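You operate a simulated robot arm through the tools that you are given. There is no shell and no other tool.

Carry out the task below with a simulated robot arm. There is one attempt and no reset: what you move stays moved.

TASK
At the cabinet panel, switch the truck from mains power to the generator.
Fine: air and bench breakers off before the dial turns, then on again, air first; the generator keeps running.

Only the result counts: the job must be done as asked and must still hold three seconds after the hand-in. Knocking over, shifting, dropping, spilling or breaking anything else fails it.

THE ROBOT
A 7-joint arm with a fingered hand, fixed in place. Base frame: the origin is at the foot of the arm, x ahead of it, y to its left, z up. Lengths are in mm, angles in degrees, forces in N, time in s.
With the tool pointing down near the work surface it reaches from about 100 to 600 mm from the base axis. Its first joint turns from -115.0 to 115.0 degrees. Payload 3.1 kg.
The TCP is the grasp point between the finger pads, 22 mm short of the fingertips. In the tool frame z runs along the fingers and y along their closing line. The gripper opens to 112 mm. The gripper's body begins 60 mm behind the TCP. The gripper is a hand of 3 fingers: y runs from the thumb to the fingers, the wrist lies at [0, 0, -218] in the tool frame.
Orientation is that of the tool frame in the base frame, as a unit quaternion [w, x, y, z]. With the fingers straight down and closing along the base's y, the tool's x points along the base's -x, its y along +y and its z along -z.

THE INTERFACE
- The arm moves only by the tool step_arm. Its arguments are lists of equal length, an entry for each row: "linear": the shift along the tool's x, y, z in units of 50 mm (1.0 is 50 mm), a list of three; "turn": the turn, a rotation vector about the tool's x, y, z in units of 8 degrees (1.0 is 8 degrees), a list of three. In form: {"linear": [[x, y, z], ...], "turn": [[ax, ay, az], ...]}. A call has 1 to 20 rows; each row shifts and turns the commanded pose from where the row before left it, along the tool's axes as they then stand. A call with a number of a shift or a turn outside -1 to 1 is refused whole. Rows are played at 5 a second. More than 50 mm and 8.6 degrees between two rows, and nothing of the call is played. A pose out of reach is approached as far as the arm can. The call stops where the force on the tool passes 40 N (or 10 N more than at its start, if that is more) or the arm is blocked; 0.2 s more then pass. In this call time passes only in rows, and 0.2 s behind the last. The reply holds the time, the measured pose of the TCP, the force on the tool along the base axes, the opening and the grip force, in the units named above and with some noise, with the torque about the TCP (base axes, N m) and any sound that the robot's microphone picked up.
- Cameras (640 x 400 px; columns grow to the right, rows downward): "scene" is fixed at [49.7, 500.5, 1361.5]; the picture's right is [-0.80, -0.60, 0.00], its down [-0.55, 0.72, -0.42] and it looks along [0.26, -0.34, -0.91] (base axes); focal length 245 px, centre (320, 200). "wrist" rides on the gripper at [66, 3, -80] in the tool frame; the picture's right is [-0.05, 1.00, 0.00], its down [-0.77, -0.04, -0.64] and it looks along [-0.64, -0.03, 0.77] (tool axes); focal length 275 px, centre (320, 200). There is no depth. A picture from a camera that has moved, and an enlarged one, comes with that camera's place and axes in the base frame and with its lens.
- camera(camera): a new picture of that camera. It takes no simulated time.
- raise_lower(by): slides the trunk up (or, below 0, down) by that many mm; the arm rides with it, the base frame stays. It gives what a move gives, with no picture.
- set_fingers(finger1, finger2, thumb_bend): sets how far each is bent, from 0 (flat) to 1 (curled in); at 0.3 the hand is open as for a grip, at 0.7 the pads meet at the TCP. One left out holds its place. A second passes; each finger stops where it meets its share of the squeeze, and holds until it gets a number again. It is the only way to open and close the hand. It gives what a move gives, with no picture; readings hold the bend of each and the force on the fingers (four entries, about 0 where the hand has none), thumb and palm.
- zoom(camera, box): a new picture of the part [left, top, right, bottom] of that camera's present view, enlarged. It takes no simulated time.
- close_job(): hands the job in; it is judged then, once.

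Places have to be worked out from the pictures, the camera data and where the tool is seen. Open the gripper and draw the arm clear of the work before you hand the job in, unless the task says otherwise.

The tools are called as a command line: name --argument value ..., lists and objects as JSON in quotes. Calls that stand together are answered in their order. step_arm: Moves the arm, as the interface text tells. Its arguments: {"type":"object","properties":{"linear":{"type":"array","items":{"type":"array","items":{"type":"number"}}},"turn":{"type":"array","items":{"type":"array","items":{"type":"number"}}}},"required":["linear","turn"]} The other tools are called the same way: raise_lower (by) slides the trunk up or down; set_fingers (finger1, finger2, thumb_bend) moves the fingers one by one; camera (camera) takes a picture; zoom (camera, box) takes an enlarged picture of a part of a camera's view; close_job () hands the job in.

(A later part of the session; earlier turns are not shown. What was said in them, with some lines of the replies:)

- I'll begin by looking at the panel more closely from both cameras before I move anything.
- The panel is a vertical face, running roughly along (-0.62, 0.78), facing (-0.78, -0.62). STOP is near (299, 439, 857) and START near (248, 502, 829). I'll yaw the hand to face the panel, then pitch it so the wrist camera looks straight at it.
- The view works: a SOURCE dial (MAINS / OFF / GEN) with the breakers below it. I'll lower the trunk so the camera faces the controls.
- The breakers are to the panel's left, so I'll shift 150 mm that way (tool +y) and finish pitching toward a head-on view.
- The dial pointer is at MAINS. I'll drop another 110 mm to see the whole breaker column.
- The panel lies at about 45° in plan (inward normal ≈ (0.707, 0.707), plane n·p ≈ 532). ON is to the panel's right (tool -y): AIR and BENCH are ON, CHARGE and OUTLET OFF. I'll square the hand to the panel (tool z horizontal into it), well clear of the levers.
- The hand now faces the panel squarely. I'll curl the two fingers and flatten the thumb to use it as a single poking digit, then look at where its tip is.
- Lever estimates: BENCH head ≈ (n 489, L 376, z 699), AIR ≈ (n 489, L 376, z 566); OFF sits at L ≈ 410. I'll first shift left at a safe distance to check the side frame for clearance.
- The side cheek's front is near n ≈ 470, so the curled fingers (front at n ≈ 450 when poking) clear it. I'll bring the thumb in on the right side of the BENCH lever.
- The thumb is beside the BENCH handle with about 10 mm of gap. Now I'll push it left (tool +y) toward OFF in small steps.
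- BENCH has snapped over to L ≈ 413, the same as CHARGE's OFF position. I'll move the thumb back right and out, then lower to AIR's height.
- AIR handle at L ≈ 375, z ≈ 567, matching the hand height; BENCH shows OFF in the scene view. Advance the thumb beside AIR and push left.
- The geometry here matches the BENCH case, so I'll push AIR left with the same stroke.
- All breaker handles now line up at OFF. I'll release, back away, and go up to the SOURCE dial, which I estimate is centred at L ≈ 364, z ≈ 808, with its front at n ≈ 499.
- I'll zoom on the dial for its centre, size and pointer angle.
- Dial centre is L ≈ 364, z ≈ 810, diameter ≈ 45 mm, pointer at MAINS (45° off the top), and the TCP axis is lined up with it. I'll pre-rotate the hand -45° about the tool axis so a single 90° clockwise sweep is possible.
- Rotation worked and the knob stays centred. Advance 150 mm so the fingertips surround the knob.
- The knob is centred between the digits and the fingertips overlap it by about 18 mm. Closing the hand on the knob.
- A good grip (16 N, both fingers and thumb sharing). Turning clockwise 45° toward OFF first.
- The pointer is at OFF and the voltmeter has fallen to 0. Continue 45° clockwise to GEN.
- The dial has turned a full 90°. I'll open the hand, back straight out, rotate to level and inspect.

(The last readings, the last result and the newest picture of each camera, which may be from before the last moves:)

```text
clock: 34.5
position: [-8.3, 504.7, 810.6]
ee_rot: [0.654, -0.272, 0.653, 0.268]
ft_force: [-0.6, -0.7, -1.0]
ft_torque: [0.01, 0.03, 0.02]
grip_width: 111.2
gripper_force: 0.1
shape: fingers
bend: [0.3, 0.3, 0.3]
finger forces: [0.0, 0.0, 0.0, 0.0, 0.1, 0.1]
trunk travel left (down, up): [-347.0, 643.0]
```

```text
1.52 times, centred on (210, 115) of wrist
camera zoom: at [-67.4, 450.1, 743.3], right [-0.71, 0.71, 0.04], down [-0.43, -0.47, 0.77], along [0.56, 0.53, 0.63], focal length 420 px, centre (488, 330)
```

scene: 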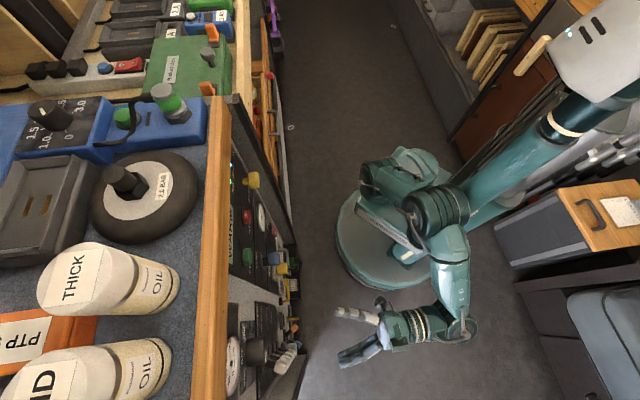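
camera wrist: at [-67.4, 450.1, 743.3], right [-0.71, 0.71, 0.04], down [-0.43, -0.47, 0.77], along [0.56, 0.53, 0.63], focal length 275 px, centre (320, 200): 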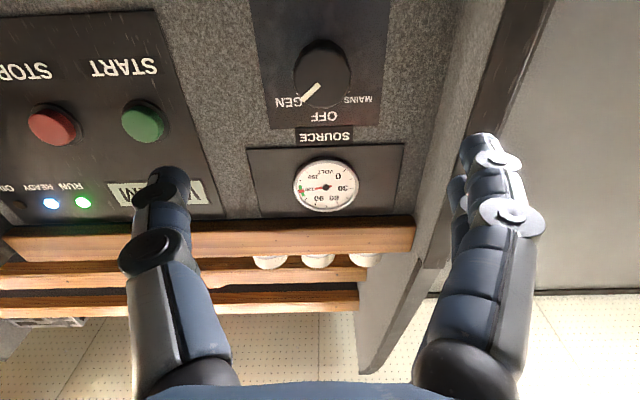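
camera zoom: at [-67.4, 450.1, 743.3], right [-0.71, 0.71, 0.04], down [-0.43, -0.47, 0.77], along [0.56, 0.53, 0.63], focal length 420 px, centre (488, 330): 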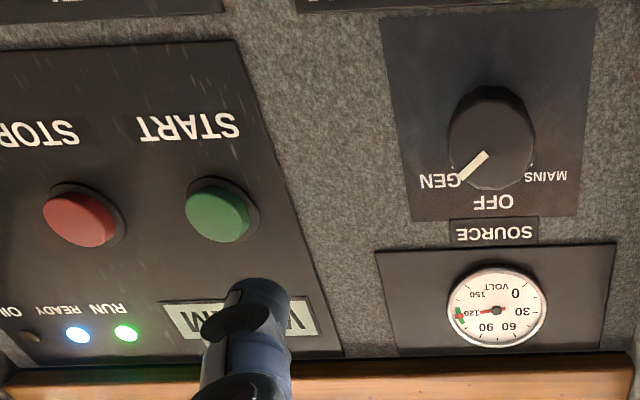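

Dial at GEN, voltmeter back in the green, RUN and READY lit. To push AIR back ON (toward tool -y) I'll use one extended finger from the left side; I'll curl the thumb and finger 1, then look at where finger 2 lies.

set_fingers --finger1 1.0 --finger2 0.3 --thumb_bend 1.0

raise_lower --by -244

camera --camera "wrist"

zoom --camera "scene" --box '[200, 250, 440, 400]'

```text
clock: 35.5
position: [-8.5, 505.5, 810.8]
ee_rot: [0.654, -0.273, 0.653, 0.27]
ft_force: [-0.2, 0.2, -0.9]
ft_torque: [0.0, 0.0, -0.01]
grip_width: 6.7
gripper_force: 0.2
shape: fingers
bend: [0.9, 0.3, 0.92]
finger forces: [0.0, 0.0, 0.0, 0.0, 0.0, 0.0]
trunk travel left (down, up): [-347.0, 643.0]
```

```text
clock: 38.1
position: [-8.8, 504.9, 566.8]
ee_rot: [0.654, -0.27, 0.653, 0.269]
ft_force: [0.5, -0.8, 0.3]
ft_torque: [-0.03, -0.04, -0.02]
grip_width: 6.6
gripper_force: 0.1
shape: fingers
bend: [0.9, 0.3, 0.92]
finger forces: [0.1, 0.2, 0.1, 0.0, 0.1, 0.1]
trunk travel left (down, up): [-103.0, 887.0]
```

```text
taken
camera wrist: at [-67.7, 450.1, 499.4], right [-0.71, 0.71, 0.04], down [-0.43, -0.47, 0.77], along [0.57, 0.53, 0.64], focal length 275 px, centre (320, 200)
```

wrist: 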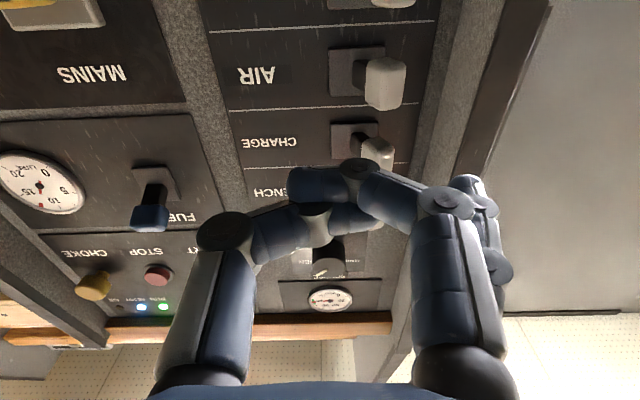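

```text
2.67 times, centred on (320, 325) of scene
camera zoom: at [49.7, 500.5, 1361.5], right [-0.8, -0.6, 0.0], down [-0.55, 0.72, -0.42], along [0.26, -0.34, -0.91], focal length 654 px, centre (320, -133)
```

zoom: 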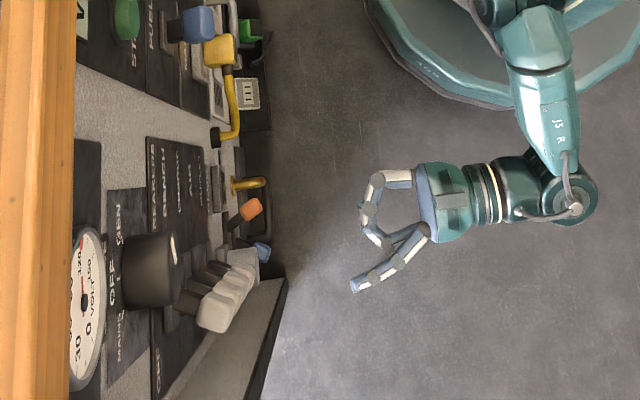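

Fingers 1 and 2 lie side by side at x ≈ ±11, about 42 mm across in all, which fits the 66 mm lever pitch. So I'll simply use the open hand straddling the AIR lever (at L ≈ 413, z ≈ 566) and push with both finger pads.

set_fingers --finger1 0.3 --finger2 0.3 --thumb_bend 0.3

step_arm --linear '[[0, 0.42, 0.4], [0, 0, 0.5], [0, 0, 0.5], [0, 0, 0.4]]' --turn '[[0, 0, 0], [0, 0, 0], [0, 0, 0], [0, 0, 0]]'

camera --camera "wrist"

zoom --camera "scene" --box '[200, 250, 440, 400]'

```text
clock: 39.1
position: [-8.9, 505.1, 566.7]
ee_rot: [0.654, -0.271, 0.653, 0.269]
ft_force: [-0.2, 0.6, 0.6]
ft_torque: [-0.01, 0.01, -0.01]
grip_width: 111.2
gripper_force: 0.1
shape: fingers
bend: [0.3, 0.3, 0.3]
finger forces: [0.0, 0.0, 0.0, 0.1, 0.1, 0.1]
trunk travel left (down, up): [-103.0, 887.0]
```

```text
clock: 40.1
position: [39.4, 582.5, 564.9]
ee_rot: [0.654, -0.273, 0.652, 0.27]
ft_force: [-0.3, -0.1, 0.5]
ft_torque: [-0.04, -0.01, 0.0]
grip_width: 111.2
gripper_force: 0.1
shape: fingers
bend: [0.3, 0.3, 0.3]
finger forces: [0.0, 0.0, 0.0, 0.0, 0.1, 0.1]
trunk travel left (down, up): [-103.0, 887.0]
```

```text
taken
camera wrist: at [-19.3, 527.9, 499.1], right [-0.71, 0.71, 0.04], down [-0.43, -0.47, 0.77], along [0.56, 0.53, 0.64], focal length 275 px, centre (320, 200)
```

wrist: 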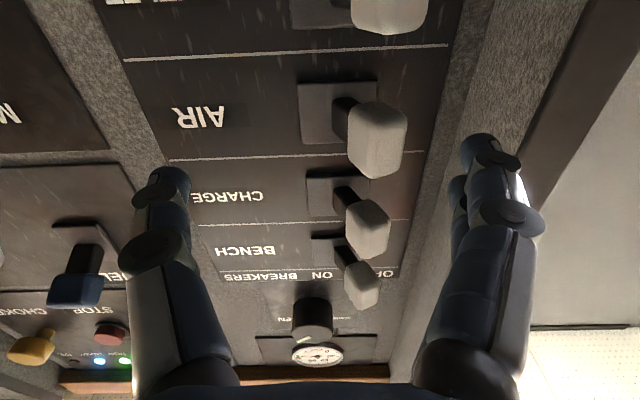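

```text
2.67 times, centred on (320, 325) of scene
camera zoom: at [49.7, 500.5, 1361.5], right [-0.8, -0.6, 0.0], down [-0.55, 0.72, -0.42], along [0.26, -0.34, -0.91], focal length 654 px, centre (320, -133)
```

zoom: 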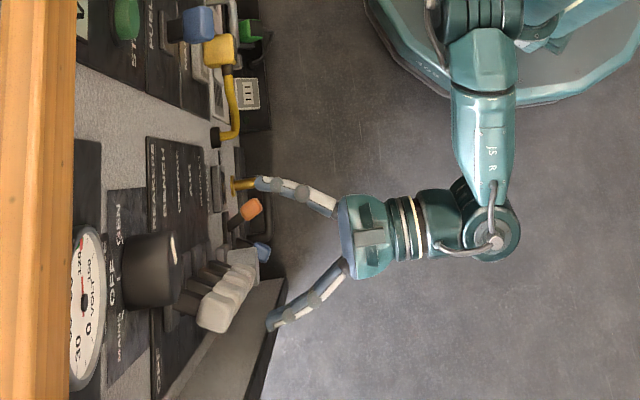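

I'm straddling the AIR lever, with AIR, CHARGE and BENCH all visibly OFF. Advance 30 mm more, then push right 48 mm to throw AIR ON.

step_arm --linear '[[0, 0, 0.3], [0, 0, 0.3]]' --turn '[[0, 0, 0], [0, 0, 0]]'

camera --camera "wrist"

```text
clock: 40.7
position: [61.6, 604.5, 566.8]
ee_rot: [0.654, -0.272, 0.653, 0.27]
ft_force: [0.2, 0.4, -0.4]
ft_torque: [-0.02, 0.01, 0.03]
grip_width: 111.1
gripper_force: 0.1
shape: fingers
bend: [0.3, 0.3, 0.3]
finger forces: [0.0, 0.1, 0.0, 0.0, 0.1, 0.0]
trunk travel left (down, up): [-103.0, 887.0]
```

```text
taken
camera wrist: at [2.7, 549.1, 499.4], right [-0.71, 0.71, 0.04], down [-0.43, -0.47, 0.77], along [0.57, 0.53, 0.64], focal length 275 px, centre (320, 200)
```

wrist: 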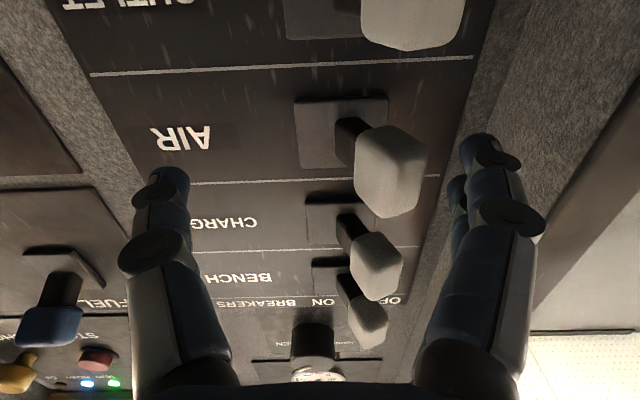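

The fingers sit to the left of the AIR handle with clearance above and below. Pushing right to ON.

step_arm --linear '[[0, -0.16, 0], [0, -0.16, 0], [0, -0.16, 0], [0, -0.16, 0], [0, -0.16, 0], [0, -0.16, 0]]' --turn '[[0, 0, 0], [0, 0, 0], [0, 0, 0], [0, 0, 0], [0, 0, 0], [0, 0, 0]]'

camera --camera "wrist"

zoom --camera "scene" --box '[200, 250, 440, 400]'

```text
clock: 42.1
position: [95.4, 570.7, 565.9]
ee_rot: [0.654, -0.271, 0.653, 0.269]
ft_force: [0.0, 1.3, -0.8]
ft_torque: [0.0, -0.02, -0.03]
grip_width: 112.0
gripper_force: 0.0
shape: fingers
bend: [0.3, 0.3, 0.3]
finger forces: [0.0, 0.0, 0.1, 0.1, 0.0, 0.0]
trunk travel left (down, up): [-103.0, 887.0]
```

```text
taken
camera wrist: at [36.6, 515.9, 499.5], right [-0.71, 0.71, 0.04], down [-0.43, -0.47, 0.77], along [0.57, 0.53, 0.63], focal length 275 px, centre (320, 200)
```

wrist: 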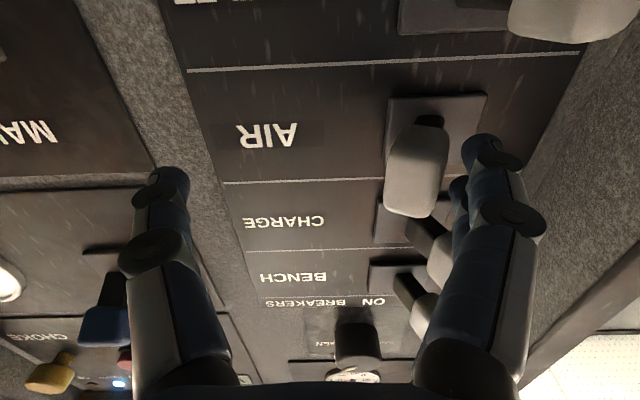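

```text
2.67 times, centred on (320, 325) of scene
camera zoom: at [49.7, 500.5, 1361.5], right [-0.8, -0.6, 0.0], down [-0.55, 0.72, -0.42], along [0.26, -0.34, -0.91], focal length 654 px, centre (320, -133)
```

zoom: 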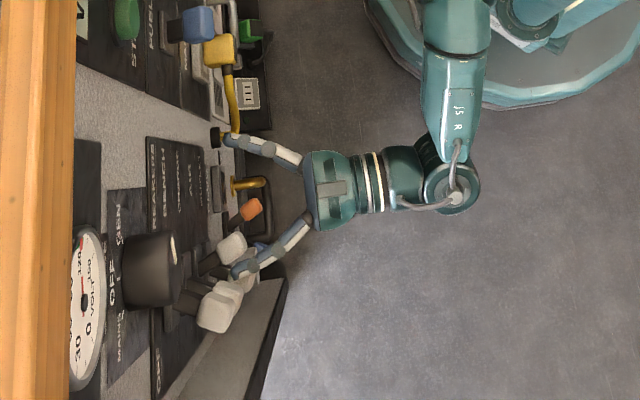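

AIR is back ON (head at L ≈ 377). Back off left, retract, then raise to BENCH height and check the generator lamps.

step_arm --linear '[[0, 0.4, 0], [0, 0.4, 0], [0, 0.16, -0.3], [0, 0, -0.6], [0, 0, -0.6]]' --turn '[[0, 0, 0], [0, 0, 0], [0, 0, 0], [0, 0, 0], [0, 0, 0]]'

raise_lower --by 134

camera --camera "wrist"

zoom --camera "scene" --box '[200, 250, 440, 400]'

```text
clock: 43.3
position: [9.8, 551.0, 566.3]
ee_rot: [0.654, -0.271, 0.653, 0.269]
ft_force: [-0.3, -0.3, -0.8]
ft_torque: [0.03, 0.02, 0.0]
grip_width: 112.1
gripper_force: 0.0
shape: fingers
bend: [0.3, 0.3, 0.3]
finger forces: [0.1, 0.1, 0.1, 0.0, 0.0, 0.0]
trunk travel left (down, up): [-103.0, 887.0]
```

```text
clock: 44.9
position: [8.9, 552.2, 701.2]
ee_rot: [0.654, -0.272, 0.653, 0.269]
ft_force: [0.5, 0.1, 0.1]
ft_torque: [0.0, 0.0, -0.06]
grip_width: 111.6
gripper_force: 0.1
shape: fingers
bend: [0.3, 0.3, 0.3]
finger forces: [0.1, 0.1, 0.0, 0.0, 0.0, 0.0]
trunk travel left (down, up): [-237.0, 753.0]
```

```text
taken
camera wrist: at [-49.8, 497.1, 634.2], right [-0.71, 0.71, 0.04], down [-0.43, -0.47, 0.77], along [0.57, 0.53, 0.64], focal length 275 px, centre (320, 200)
```

wrist: 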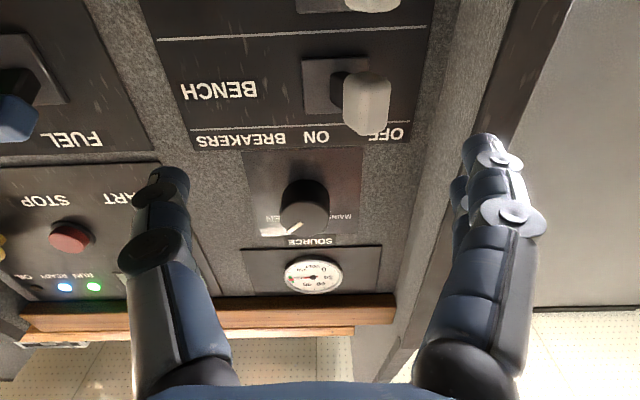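

```text
2.67 times, centred on (320, 325) of scene
camera zoom: at [49.7, 500.5, 1361.5], right [-0.8, -0.6, 0.0], down [-0.55, 0.72, -0.42], along [0.26, -0.34, -0.91], focal length 654 px, centre (320, -133)
```

zoom: 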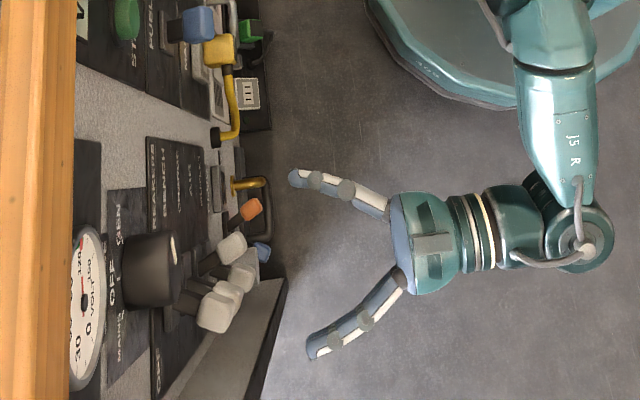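

AIR shows ON, generator lamps RUN/READY lit, voltage in the green. Next, straddle BENCH (L ≈ 412, z ≈ 699).

step_arm --linear '[[0.04, 0, 0.5], [0, 0, 0.5], [0, 0, 0.46]]' --turn '[[0, 0, 0], [0, 0, 0], [0, 0, 0]]'

camera --camera "wrist"

```text
clock: 45.7
position: [61.4, 603.7, 700.1]
ee_rot: [0.654, -0.272, 0.653, 0.269]
ft_force: [0.7, -0.4, -1.1]
ft_torque: [-0.03, -0.03, -0.01]
grip_width: 112.0
gripper_force: 0.0
shape: fingers
bend: [0.3, 0.3, 0.3]
finger forces: [0.0, 0.0, 0.0, 0.0, 0.1, 0.0]
trunk travel left (down, up): [-237.0, 753.0]
```

```text
taken
camera wrist: at [1.6, 549.2, 633.4], right [-0.71, 0.71, 0.04], down [-0.43, -0.47, 0.77], along [0.57, 0.53, 0.64], focal length 275 px, centre (320, 200)
```

wrist: 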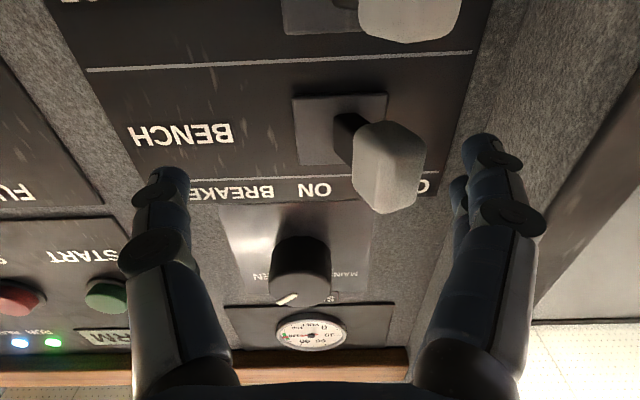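

Same geometry as the AIR stroke; pushing BENCH right to ON.

step_arm --linear '[[0, -0.16, 0], [0, -0.16, 0], [0, -0.16, 0], [0, -0.16, 0], [0, -0.16, 0], [0, -0.16, 0]]' --turn '[[0, 0, 0], [0, 0, 0], [0, 0, 0], [0, 0, 0], [0, 0, 0], [0, 0, 0]]'

camera --camera "wrist"

zoom --camera "scene" --box '[200, 250, 440, 400]'

```text
clock: 47.1
position: [94.4, 570.6, 698.9]
ee_rot: [0.653, -0.272, 0.653, 0.27]
ft_force: [-0.7, -0.3, 0.4]
ft_torque: [-0.02, 0.03, -0.01]
grip_width: 111.7
gripper_force: 0.0
shape: fingers
bend: [0.3, 0.3, 0.3]
finger forces: [0.1, 0.1, 0.1, 0.0, 0.0, 0.1]
trunk travel left (down, up): [-237.0, 753.0]
```

```text
taken
camera wrist: at [36.0, 514.9, 632.8], right [-0.71, 0.71, 0.04], down [-0.43, -0.47, 0.77], along [0.57, 0.53, 0.64], focal length 275 px, centre (320, 200)
```

wrist: 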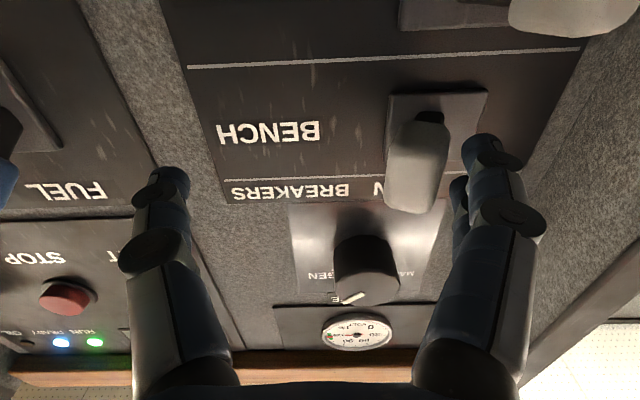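

```text
2.67 times, centred on (320, 325) of scene
camera zoom: at [49.7, 500.5, 1361.5], right [-0.8, -0.6, 0.0], down [-0.55, 0.72, -0.42], along [0.26, -0.34, -0.91], focal length 654 px, centre (320, -133)
```

zoom: 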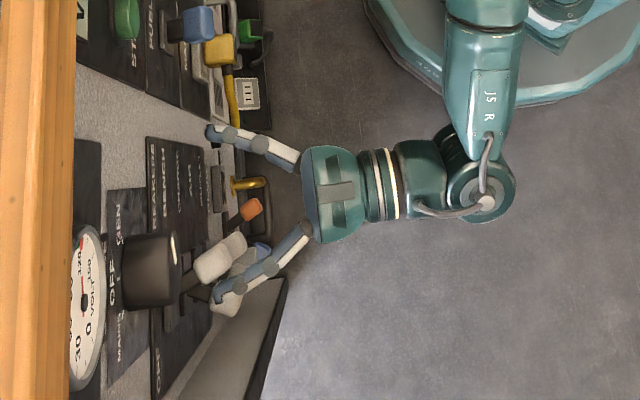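

BENCH is ON, dial at GEN, lamps lit, volts in the green. I'll back off left, then retract clear and inspect everything.

step_arm --linear '[[0, 0.4, 0], [0, 0.4, 0], [0, 0, -0.5], [0, 0, -0.6], [0, 0, -0.6], [0, -0.4, -0.6], [0, -0.6, 0], [0, -0.6, 0], [0, 0, 0], [0, 0, 0], [0, 0, 0], [0, 0, 0], [0, 0, 0], [0, 0, 0]]' --turn '[[0, 0, 0], [0, 0, 0], [0, 0, 0], [0, 0, 0], [0, 0, 0], [0, 0, 0], [0, 0, 0], [0, 0, 0], [0, 0.9, 0], [0, 0.9, 0], [0, 0.9, 0], [0, 0.9, 0], [0, 0.9, 0], [0, 0.6, 0]]'

camera --camera "wrist"

camera --camera "scene"

```text
clock: 50.1
position: [41.3, 459.2, 699.8]
ee_rot: [0.384, -0.349, 0.84, 0.159]
ft_force: [-0.1, 0.4, 0.5]
ft_torque: [0.01, -0.02, 0.02]
grip_width: 112.0
gripper_force: 0.0
shape: fingers
bend: [0.3, 0.3, 0.3]
finger forces: [0.1, 0.0, 0.0, 0.1, 0.1, 0.0]
trunk travel left (down, up): [-237.0, 753.0]
```

```text
taken
camera wrist: at [-34.4, 388.2, 701.6], right [-0.69, 0.73, 0.03], down [0.04, -0.01, 1.0], along [0.73, 0.69, -0.03], focal length 275 px, centre (320, 200)
```

wrist: 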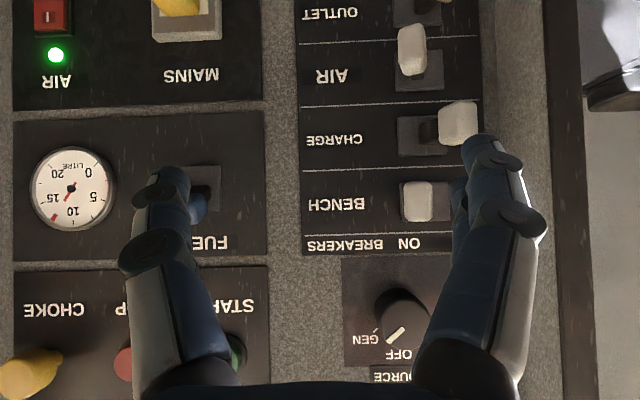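

```text
taken
```

scene: 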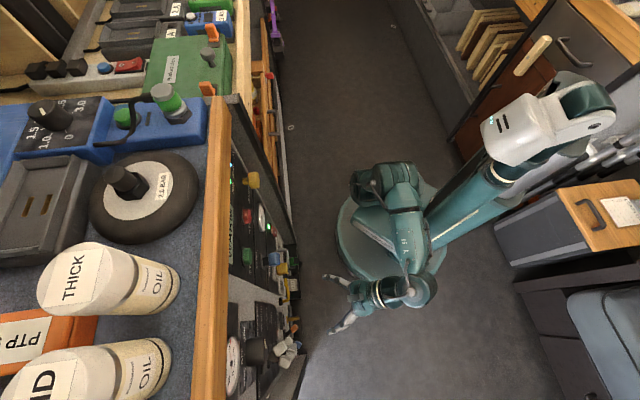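

AIR ON, CHARGE OFF, BENCH ON, AIR lamp green. I'll rise a little for a last check of the dial, voltmeter and generator lamps.

raise_lower --by 150

camera --camera "wrist"

zoom --camera "wrist" --box '[300, 50, 520, 250]'

```text
clock: 51.9
position: [41.3, 460.2, 850.0]
ee_rot: [0.386, -0.349, 0.839, 0.158]
ft_force: [0.7, 0.2, -0.1]
ft_torque: [-0.03, -0.02, 0.0]
grip_width: 111.7
gripper_force: 0.0
shape: fingers
bend: [0.3, 0.3, 0.3]
finger forces: [0.0, 0.0, 0.0, 0.1, 0.0, 0.0]
trunk travel left (down, up): [-387.0, 603.0]
```

```text
taken
camera wrist: at [-34.3, 388.3, 851.3], right [-0.68, 0.73, 0.03], down [0.04, -0.01, 1.0], along [0.73, 0.69, -0.02], focal length 275 px, centre (320, 200)
```

wrist: 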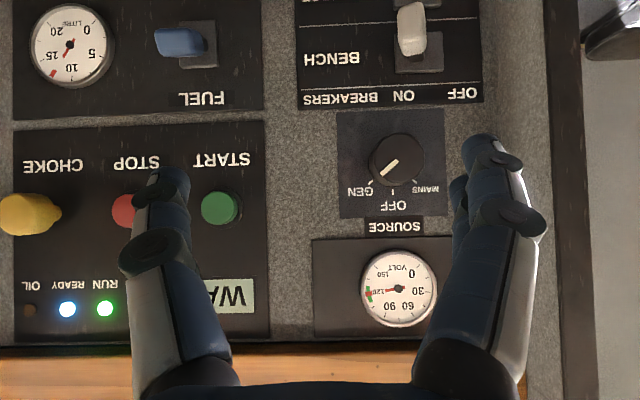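

```text
2.00 times, centred on (410, 150) of wrist
camera zoom: at [-34.3, 388.3, 851.3], right [-0.68, 0.73, 0.03], down [0.04, -0.01, 1.0], along [0.73, 0.69, -0.02], focal length 551 px, centre (140, 300)
```

zoom: 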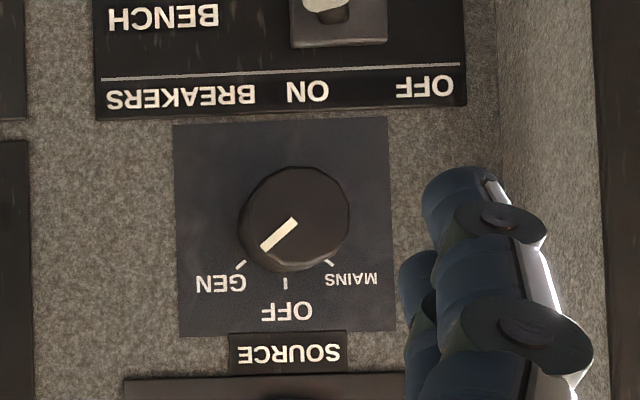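

The last pictures show the dial on the GEN mark and the voltmeter in the green at about 120 V. RUN and READY are lit and OIL is off. AIR and BENCH are ON, CHARGE and OUTLET are untouched, and the hand is open and clear, so I'm handing in.

close_job

```text
The job is handed in.
```

The truck is now on generator power. The SOURCE dial reads GEN, the voltmeter is in the green at about 120 V, and the generator is still running with RUN and READY lit and OIL off.

- **Before the dial:** I switched the BENCH breaker off, then AIR. Both were off before the dial moved.
- **Dial:** I turned it from MAINS through OFF to GEN.
- **After the dial:** I switched AIR back on first, then BENCH.

The CHARGE and OUTLET breakers were not touched and remain off. The hand is open and clear of the panel, and nothing else was touched or moved.
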